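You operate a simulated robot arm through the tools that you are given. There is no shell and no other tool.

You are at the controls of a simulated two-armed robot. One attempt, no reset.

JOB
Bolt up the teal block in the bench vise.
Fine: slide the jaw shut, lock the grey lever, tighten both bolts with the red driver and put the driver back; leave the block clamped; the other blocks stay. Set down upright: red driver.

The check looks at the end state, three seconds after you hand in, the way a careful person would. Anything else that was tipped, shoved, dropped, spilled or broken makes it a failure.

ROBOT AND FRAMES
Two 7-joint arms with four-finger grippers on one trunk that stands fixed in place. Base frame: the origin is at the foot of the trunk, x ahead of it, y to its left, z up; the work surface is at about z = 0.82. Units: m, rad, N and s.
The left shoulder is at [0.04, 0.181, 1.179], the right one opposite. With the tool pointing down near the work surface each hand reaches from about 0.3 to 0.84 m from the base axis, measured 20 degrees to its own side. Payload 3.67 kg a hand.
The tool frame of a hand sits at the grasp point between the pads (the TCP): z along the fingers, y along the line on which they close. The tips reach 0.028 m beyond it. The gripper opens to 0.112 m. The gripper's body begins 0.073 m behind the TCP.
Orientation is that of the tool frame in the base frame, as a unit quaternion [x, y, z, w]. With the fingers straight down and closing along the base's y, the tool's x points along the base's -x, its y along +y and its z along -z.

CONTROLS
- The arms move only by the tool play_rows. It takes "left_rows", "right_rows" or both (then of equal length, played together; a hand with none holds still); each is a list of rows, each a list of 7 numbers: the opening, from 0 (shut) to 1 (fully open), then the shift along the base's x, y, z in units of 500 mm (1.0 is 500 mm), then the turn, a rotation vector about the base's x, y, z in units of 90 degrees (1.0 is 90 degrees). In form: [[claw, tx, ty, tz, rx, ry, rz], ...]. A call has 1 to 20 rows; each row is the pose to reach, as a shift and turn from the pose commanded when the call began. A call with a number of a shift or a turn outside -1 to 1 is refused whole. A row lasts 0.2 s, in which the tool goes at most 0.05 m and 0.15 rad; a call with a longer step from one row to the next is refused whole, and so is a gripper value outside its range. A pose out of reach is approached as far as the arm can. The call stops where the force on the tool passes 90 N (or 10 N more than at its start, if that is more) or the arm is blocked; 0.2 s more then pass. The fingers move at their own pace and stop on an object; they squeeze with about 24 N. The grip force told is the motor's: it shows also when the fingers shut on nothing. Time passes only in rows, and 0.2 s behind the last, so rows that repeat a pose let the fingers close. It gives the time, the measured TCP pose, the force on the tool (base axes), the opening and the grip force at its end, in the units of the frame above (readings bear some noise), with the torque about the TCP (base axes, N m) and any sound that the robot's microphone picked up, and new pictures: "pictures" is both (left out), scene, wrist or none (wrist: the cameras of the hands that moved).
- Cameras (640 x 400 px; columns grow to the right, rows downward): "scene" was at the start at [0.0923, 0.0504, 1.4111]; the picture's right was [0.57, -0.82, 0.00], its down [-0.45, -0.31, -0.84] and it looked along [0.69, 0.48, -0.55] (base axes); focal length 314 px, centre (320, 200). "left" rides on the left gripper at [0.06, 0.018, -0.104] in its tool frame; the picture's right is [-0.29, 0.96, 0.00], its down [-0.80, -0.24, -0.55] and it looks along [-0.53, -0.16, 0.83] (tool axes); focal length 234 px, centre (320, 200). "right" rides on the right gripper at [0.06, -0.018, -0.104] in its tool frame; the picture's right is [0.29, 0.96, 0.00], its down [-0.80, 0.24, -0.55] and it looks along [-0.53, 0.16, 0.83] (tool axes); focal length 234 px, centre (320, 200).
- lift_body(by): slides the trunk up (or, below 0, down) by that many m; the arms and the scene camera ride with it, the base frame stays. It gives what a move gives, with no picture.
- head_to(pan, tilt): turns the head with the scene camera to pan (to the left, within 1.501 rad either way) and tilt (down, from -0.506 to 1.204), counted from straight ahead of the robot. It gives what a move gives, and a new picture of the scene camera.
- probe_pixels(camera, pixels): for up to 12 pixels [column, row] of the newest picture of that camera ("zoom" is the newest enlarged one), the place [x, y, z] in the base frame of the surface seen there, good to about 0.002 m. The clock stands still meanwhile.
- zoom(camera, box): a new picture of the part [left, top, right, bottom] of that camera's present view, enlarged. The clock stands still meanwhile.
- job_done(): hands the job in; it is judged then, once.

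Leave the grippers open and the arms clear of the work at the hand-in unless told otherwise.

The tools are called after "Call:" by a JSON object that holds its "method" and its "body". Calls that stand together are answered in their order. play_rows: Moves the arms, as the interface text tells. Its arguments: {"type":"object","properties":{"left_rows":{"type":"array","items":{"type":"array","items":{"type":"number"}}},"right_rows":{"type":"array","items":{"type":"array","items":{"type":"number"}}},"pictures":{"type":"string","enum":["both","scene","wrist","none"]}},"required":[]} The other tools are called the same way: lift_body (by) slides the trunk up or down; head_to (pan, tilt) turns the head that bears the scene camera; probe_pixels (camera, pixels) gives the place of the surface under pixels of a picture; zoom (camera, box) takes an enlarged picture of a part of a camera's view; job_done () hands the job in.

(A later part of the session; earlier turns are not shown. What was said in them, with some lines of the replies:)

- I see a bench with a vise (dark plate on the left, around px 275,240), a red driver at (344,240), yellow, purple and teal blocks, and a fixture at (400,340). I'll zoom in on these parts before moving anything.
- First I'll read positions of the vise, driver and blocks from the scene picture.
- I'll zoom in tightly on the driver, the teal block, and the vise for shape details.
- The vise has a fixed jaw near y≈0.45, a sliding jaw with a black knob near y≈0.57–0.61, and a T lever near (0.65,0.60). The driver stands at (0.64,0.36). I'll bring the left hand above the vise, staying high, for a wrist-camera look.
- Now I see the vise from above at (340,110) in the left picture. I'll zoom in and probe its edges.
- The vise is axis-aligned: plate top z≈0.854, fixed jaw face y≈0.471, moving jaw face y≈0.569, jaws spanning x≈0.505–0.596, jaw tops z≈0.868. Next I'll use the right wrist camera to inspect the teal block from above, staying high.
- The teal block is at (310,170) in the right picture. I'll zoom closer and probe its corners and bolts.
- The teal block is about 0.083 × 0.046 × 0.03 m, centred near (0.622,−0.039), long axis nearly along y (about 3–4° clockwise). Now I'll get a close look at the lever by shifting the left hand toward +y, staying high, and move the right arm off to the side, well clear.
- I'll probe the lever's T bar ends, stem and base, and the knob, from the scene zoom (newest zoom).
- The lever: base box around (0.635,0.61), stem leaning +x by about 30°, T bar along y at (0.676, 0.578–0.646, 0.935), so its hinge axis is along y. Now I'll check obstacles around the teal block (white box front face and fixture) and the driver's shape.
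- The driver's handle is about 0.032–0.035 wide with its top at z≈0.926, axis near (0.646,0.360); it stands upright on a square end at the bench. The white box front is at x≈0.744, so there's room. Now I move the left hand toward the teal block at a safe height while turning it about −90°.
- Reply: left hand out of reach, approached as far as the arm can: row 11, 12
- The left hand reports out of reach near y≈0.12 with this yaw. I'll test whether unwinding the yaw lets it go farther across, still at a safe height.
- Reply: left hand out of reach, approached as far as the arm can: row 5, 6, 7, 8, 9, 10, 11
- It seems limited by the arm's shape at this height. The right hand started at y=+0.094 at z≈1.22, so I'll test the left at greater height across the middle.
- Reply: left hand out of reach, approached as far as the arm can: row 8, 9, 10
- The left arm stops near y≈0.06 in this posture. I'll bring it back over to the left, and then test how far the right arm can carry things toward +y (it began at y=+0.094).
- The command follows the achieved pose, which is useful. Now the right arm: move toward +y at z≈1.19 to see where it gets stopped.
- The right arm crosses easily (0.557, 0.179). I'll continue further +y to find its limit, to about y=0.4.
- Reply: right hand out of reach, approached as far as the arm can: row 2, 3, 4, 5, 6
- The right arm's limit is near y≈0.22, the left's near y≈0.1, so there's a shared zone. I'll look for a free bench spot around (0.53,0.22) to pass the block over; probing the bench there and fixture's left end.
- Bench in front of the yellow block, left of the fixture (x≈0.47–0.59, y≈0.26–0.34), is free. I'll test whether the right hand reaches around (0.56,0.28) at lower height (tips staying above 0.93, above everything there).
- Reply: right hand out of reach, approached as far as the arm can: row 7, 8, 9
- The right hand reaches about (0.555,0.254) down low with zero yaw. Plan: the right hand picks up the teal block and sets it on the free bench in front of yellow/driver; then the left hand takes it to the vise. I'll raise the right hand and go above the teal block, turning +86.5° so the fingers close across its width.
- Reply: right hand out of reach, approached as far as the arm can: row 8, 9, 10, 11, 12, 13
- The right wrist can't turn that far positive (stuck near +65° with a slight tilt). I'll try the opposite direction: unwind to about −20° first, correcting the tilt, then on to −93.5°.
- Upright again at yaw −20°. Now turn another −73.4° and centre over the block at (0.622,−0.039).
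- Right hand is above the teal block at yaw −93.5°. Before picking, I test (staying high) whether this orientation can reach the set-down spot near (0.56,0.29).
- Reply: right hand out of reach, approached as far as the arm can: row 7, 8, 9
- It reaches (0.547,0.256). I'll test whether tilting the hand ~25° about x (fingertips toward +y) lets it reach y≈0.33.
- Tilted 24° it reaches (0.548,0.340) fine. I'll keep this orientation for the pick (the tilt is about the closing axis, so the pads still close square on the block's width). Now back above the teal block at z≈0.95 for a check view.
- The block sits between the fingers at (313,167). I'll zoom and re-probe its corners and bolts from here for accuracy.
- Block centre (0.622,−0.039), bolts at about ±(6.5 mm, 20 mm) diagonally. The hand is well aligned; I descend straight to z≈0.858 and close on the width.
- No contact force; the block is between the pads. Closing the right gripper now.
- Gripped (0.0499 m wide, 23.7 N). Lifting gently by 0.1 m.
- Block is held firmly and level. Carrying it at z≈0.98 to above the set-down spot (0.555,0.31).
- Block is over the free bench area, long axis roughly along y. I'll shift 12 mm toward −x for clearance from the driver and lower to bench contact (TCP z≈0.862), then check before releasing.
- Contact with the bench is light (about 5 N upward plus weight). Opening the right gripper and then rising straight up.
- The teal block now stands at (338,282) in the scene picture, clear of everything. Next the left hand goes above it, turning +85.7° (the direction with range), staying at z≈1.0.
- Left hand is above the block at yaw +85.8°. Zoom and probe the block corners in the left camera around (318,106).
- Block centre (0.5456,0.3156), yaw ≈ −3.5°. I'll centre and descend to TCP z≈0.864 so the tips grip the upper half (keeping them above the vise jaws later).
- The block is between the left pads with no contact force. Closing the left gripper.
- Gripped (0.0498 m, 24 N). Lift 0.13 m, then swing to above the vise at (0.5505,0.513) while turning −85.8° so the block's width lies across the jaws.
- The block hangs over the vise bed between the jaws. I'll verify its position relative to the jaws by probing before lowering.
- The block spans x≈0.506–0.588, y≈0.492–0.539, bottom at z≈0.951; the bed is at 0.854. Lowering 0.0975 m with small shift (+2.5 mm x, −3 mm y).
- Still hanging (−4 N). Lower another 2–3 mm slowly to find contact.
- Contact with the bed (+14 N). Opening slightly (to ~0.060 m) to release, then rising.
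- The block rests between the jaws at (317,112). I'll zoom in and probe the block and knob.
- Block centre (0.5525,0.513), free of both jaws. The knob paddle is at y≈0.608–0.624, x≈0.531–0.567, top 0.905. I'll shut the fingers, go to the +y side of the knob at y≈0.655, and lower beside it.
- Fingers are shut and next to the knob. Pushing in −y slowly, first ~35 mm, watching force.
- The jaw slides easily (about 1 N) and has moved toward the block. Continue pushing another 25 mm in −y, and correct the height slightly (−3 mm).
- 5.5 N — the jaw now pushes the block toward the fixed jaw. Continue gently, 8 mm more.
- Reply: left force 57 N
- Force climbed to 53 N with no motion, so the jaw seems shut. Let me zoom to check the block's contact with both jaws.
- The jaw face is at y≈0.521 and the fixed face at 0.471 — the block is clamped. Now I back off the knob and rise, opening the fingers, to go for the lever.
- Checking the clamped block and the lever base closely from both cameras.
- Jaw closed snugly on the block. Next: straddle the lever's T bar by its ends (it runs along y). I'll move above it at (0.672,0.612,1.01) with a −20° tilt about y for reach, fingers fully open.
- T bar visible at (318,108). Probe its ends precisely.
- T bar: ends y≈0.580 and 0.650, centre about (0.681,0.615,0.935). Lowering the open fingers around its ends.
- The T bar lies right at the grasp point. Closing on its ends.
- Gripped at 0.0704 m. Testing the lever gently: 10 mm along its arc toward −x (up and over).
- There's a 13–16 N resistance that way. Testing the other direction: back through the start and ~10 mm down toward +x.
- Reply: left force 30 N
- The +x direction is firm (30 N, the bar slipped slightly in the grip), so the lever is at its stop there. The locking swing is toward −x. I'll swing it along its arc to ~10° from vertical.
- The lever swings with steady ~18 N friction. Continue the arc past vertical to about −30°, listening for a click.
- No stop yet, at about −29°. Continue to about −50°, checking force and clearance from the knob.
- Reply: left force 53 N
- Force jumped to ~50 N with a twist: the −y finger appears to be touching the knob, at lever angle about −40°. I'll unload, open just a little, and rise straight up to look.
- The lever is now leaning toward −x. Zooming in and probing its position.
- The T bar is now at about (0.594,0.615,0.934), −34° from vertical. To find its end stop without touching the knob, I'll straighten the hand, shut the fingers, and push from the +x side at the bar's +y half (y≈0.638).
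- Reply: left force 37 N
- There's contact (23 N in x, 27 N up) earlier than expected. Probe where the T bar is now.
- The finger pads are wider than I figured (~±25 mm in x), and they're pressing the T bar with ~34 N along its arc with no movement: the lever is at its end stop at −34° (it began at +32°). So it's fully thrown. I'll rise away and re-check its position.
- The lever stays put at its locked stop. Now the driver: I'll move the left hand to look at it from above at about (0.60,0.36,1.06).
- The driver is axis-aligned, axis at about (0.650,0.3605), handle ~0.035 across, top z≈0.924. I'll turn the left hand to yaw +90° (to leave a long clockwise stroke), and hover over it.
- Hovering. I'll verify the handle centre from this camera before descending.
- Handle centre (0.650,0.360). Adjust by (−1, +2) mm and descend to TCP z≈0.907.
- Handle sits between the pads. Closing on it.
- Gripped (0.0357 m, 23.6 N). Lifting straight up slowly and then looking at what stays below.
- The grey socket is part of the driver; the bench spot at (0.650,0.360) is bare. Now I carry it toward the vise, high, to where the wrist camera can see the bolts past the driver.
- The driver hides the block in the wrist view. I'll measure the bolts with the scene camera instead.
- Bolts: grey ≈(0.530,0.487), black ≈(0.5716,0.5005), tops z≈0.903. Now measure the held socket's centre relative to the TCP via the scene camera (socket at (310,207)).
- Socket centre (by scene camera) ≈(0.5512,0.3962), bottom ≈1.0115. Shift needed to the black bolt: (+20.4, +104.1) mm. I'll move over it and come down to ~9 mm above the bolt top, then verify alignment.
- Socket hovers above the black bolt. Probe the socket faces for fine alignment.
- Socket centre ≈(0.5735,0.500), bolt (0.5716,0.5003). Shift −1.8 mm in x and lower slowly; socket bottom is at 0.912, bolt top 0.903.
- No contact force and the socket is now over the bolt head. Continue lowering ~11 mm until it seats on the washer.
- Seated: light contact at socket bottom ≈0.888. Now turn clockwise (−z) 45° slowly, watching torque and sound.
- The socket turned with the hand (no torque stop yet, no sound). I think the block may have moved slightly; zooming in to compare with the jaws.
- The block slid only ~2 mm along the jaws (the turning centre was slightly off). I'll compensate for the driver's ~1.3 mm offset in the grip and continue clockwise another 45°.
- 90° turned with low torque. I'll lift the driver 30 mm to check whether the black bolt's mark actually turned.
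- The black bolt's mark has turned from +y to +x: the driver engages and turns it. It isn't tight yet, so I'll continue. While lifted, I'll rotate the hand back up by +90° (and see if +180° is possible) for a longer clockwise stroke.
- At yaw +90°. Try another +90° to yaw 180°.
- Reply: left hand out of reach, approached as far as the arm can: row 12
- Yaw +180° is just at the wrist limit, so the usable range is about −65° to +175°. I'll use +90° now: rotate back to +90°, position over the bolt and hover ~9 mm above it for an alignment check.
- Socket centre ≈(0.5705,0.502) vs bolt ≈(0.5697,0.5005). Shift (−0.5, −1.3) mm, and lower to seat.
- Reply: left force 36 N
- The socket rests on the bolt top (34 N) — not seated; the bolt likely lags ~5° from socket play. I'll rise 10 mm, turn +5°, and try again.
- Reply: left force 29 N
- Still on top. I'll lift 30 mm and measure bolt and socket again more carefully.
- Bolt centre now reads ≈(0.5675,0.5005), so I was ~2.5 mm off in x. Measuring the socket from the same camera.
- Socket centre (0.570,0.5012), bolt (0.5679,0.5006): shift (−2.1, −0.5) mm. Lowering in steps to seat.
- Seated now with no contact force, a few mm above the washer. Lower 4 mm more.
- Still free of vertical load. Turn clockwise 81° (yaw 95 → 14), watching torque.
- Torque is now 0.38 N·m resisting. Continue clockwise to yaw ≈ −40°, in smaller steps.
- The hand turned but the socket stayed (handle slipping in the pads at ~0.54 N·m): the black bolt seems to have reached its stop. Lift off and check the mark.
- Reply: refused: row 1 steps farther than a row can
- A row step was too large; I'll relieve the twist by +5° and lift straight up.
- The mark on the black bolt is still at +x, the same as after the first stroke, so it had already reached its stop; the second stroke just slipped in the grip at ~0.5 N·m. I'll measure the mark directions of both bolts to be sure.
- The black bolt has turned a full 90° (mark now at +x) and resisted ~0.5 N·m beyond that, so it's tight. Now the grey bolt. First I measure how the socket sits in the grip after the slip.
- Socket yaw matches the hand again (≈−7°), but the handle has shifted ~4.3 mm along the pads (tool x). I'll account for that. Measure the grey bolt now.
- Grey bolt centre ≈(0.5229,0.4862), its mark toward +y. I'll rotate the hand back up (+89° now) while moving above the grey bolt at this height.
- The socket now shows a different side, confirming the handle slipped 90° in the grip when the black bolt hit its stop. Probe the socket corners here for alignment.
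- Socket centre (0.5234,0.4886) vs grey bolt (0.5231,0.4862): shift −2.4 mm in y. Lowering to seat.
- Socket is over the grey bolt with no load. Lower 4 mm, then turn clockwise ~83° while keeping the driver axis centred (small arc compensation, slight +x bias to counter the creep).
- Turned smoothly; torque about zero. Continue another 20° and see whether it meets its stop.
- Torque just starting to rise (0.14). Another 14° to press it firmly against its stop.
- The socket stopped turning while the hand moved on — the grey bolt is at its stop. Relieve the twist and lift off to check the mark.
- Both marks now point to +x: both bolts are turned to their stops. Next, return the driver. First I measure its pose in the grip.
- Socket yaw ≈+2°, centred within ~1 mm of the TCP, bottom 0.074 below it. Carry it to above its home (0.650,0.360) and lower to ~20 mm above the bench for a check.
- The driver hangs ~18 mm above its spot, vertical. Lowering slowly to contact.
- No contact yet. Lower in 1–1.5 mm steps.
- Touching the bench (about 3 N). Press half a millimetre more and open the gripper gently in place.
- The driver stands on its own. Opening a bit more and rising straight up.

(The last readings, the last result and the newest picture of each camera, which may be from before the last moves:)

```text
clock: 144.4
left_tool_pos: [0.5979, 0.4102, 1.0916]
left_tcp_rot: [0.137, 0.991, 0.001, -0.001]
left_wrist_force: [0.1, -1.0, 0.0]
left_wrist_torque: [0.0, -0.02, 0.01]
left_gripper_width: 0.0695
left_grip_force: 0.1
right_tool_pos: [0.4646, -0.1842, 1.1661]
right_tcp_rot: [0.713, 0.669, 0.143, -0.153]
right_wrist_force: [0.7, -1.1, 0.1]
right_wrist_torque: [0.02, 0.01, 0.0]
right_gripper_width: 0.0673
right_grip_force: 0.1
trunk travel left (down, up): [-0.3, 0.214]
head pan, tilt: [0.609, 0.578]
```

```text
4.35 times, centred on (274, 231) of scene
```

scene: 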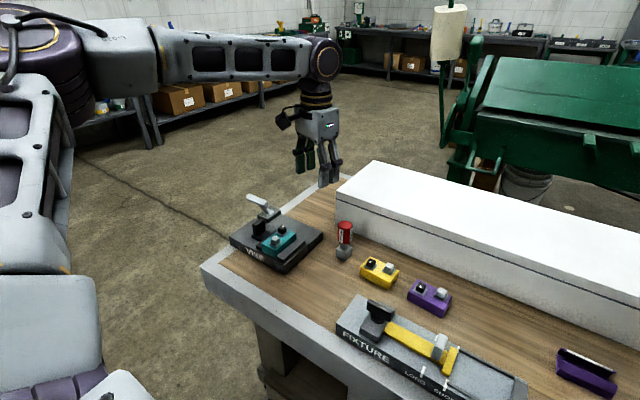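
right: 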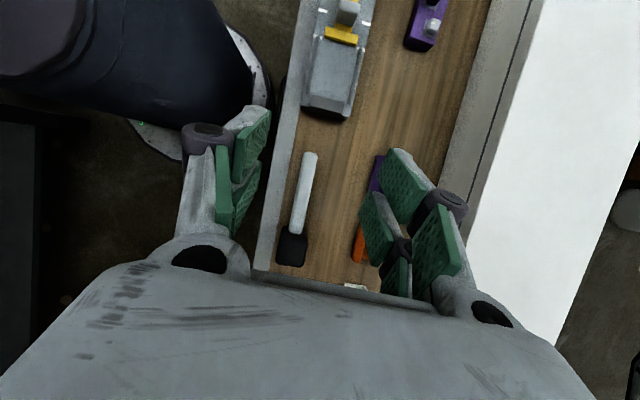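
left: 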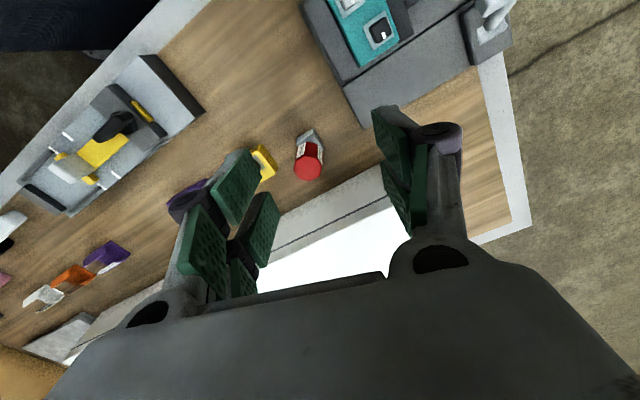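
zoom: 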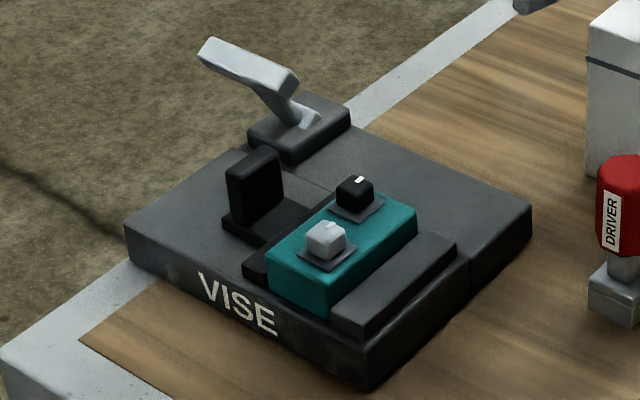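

The driver is back upright at its spot. Now a top view check of the vise: jaw contact, block, lever. Moving the left hand above it, straightening the yaw.

Call:
{"method": "play_rows", "body": {"left_rows": [[0.6, -0.03, 0.06, 0, 0, 0, 0.06], [0.6, -0.06, 0.12, 0, 0, 0, 0.12], [0.6, -0.09, 0.18, 0, 0, 0, 0.174], [0.6, -0.1, 0.22, -0.04, 0, 0, 0.174], [0.6, -0.1, 0.22, -0.08, 0, 0, 0.174], [0.6, -0.1, 0.22, -0.08, 0, 0, 0.174]], "pictures": "wrist"}}

Call:
{"method": "zoom", "body": {"camera": "left", "box": [230, 20, 450, 200]}}

```text
clock: 145.8
left_tool_pos: [0.5484, 0.5204, 1.0527]
left_tcp_rot: [0.0, 1.0, 0.0, 0.0]
left_wrist_force: [-0.2, 0.7, -0.5]
left_wrist_torque: [-0.04, 0.01, 0.01]
left_gripper_width: 0.0672
left_grip_force: 0.1
right_tool_pos: [0.4628, -0.1834, 1.1682]
right_tcp_rot: [0.712, 0.67, 0.144, -0.154]
right_wrist_force: [-0.6, 0.0, 0.7]
right_wrist_torque: [-0.01, -0.02, 0.02]
right_gripper_width: 0.0676
right_grip_force: 0.1
trunk travel left (down, up): [-0.3, 0.214]
head pan, tilt: [0.609, 0.578]
```

left: 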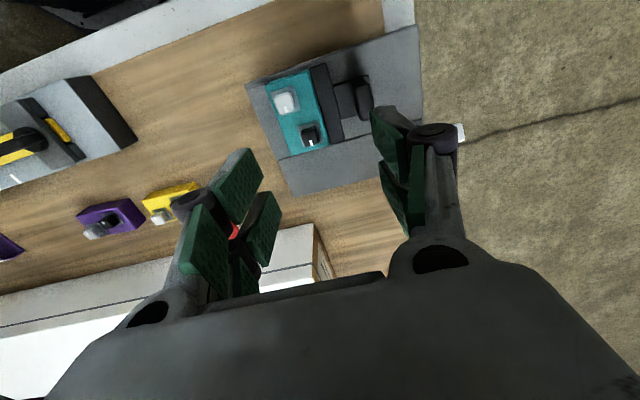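

```text
2.22 times, centred on (340, 110) of left
```

zoom: 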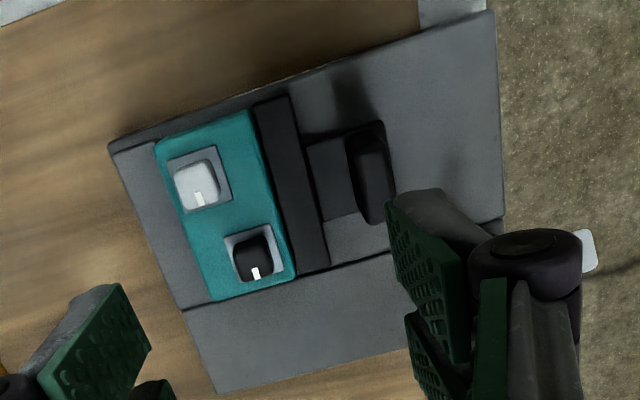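

Call:
{"method": "zoom", "body": {"camera": "left", "box": [245, 55, 365, 165]}}

```text
3.64 times, centred on (305, 110) of left
```

zoom: 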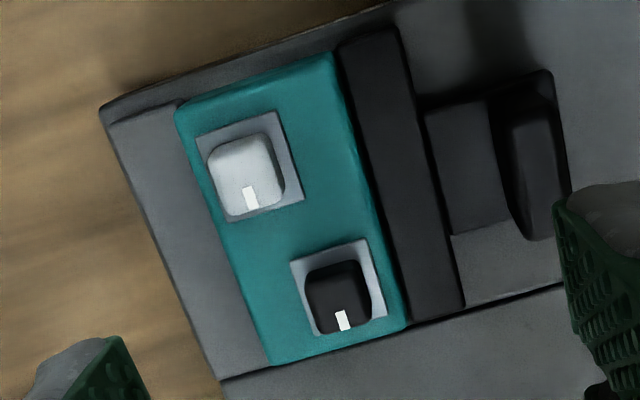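

Call:
{"method": "probe_pixels", "body": {"camera": "zoom", "pixels": [[183, 115], [275, 358], [330, 62], [403, 322], [347, 60], [412, 318], [250, 197], [343, 319], [250, 175], [340, 298], [395, 40], [460, 300]]}}

```text
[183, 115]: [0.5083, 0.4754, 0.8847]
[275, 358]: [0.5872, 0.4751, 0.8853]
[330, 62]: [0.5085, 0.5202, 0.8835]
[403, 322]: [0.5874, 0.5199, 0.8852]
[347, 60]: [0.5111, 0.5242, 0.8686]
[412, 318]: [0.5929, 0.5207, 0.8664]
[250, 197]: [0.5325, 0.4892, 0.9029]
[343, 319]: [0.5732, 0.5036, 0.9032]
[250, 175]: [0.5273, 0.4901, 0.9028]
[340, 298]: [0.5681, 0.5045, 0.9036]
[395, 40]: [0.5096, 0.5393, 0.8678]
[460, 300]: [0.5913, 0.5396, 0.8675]
```

Block sits flush between both jaws (y 0.473–0.522, jaw face ≈0.522), both bolt marks point the same way (+x) at their stops, lever thrown, driver upright at home. Now retract both arms to clear positions with grippers fully open.

Call:
{"method": "play_rows", "body": {"left_rows": [[0.6, -0.02, 0, 0.08, 0, 0, 0], [0.7, -0.07, -0.01, 0.15, 0, 0, 0], [0.8, -0.13, -0.03, 0.2, 0, 0, 0], [1, -0.19, -0.04, 0.25, 0, 0, 0], [1, -0.256, -0.06, 0.29, 0, 0, 0], [1, -0.256, -0.06, 0.29, 0, 0, 0], [1, -0.256, -0.06, 0.29, 0, 0, 0]], "right_rows": [[0.7, 0, -0.03, 0.02, 0, 0, 0], [0.8, -0.03, -0.08, 0.04, 0, 0, 0], [0.9, -0.06, -0.14, 0.06, 0, 0, 0], [1, -0.09, -0.19, 0.06, 0, 0, 0], [1, -0.12, -0.24, 0.06, 0, 0, 0], [1, -0.12, -0.24, 0.06, 0, 0, 0], [1, -0.12, -0.24, 0.06, 0, 0, 0]], "pictures": "both"}}

Call:
{"method": "zoom", "body": {"camera": "scene", "box": [200, 160, 520, 360]}}

Call:
{"method": "zoom", "body": {"camera": "scene", "box": [222, 185, 326, 277]}}

```text
clock: 147.4
left_tool_pos: [0.4218, 0.4887, 1.1967]
left_tcp_rot: [-0.001, 1.0, 0.001, 0.0]
left_wrist_force: [-0.7, 0.1, -0.3]
left_wrist_torque: [-0.02, 0.06, -0.01]
left_gripper_width: 0.1117
left_grip_force: 0.1
right_tool_pos: [0.407, -0.3025, 1.1977]
right_tcp_rot: [0.712, 0.67, 0.145, -0.153]
right_wrist_force: [-0.5, 0.4, 1.0]
right_wrist_torque: [0.0, -0.03, 0.01]
right_gripper_width: 0.1119
right_grip_force: 0.1
trunk travel left (down, up): [-0.3, 0.214]
head pan, tilt: [0.609, 0.578]
```

scene: 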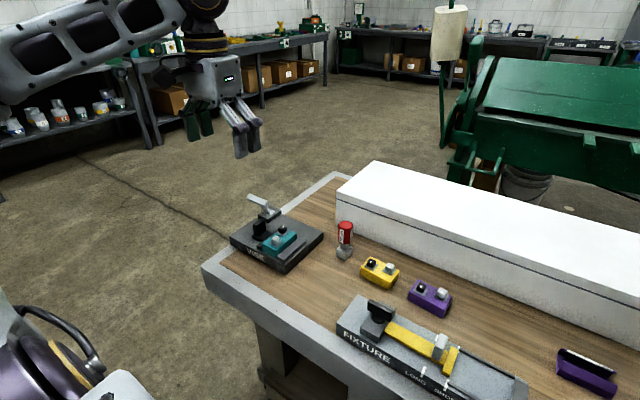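
right: 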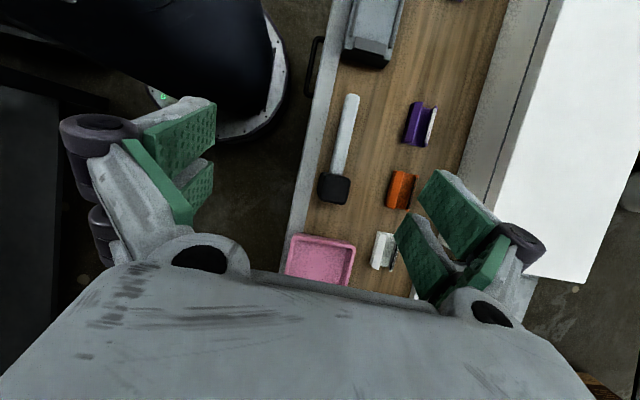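
left: 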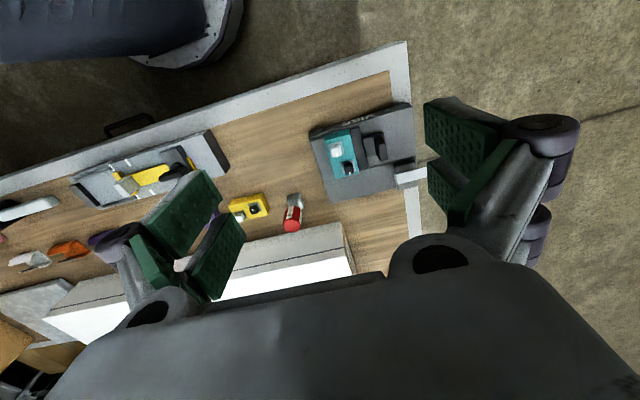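

```text
2.00 times, centred on (360, 260) of scene
```

zoom: 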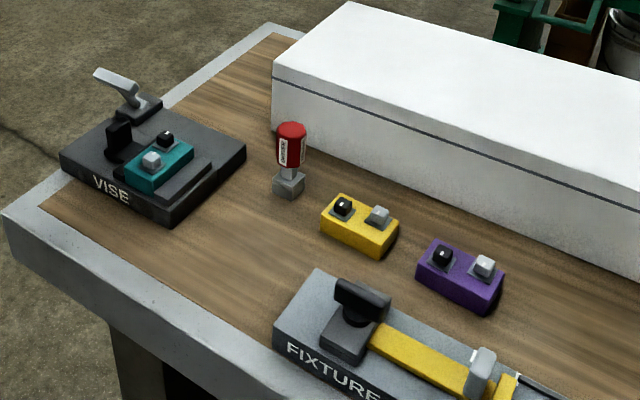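

```text
4.35 times, centred on (274, 231) of scene
```

zoom: 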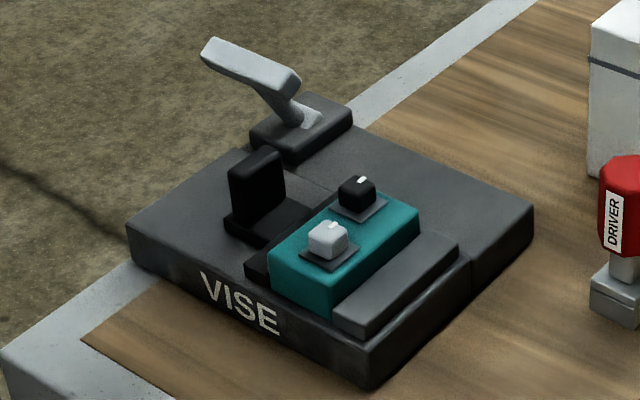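

Everything checks out: the block is clamped and bolted, the lever is thrown to its stop, the driver is upright at home, and the yellow and purple blocks and fixture are undisturbed. Both arms are clear with grippers open. Handing in.

Call:
{"method": "job_done", "body": {}}

```text
The job is handed in.
```

The teal block is clamped in the vise with the lever locked and both bolts tightened, and the job is handed in. I don't have the verdict.

- **Block and jaw:** The block sits between the two jaws with no visible gap. It crept several millimetres along the jaws while I turned the bolts, and ended close to centred.
- **Lever:** The grey lever went from leaning about 32° away from the robot to about 34° toward it. It would not move further under extra force, so I took that as fully locked. No click was reported.
- **Bolts:** Each bolt turned about 90° clockwise and then stopped turning. On each, the handle slipped in the gripper once the bolt stopped. Both marks now point the same way.
- **Driver:** It is back on its original spot, standing upright.
- **Other items:** The yellow and purple blocks and the fixture look unmoved in the final pictures. Both arms are clear, with the grippers open.

The left arm could not reach the teal block, so the right arm set it on the open bench and the left arm took it to the vise from there.
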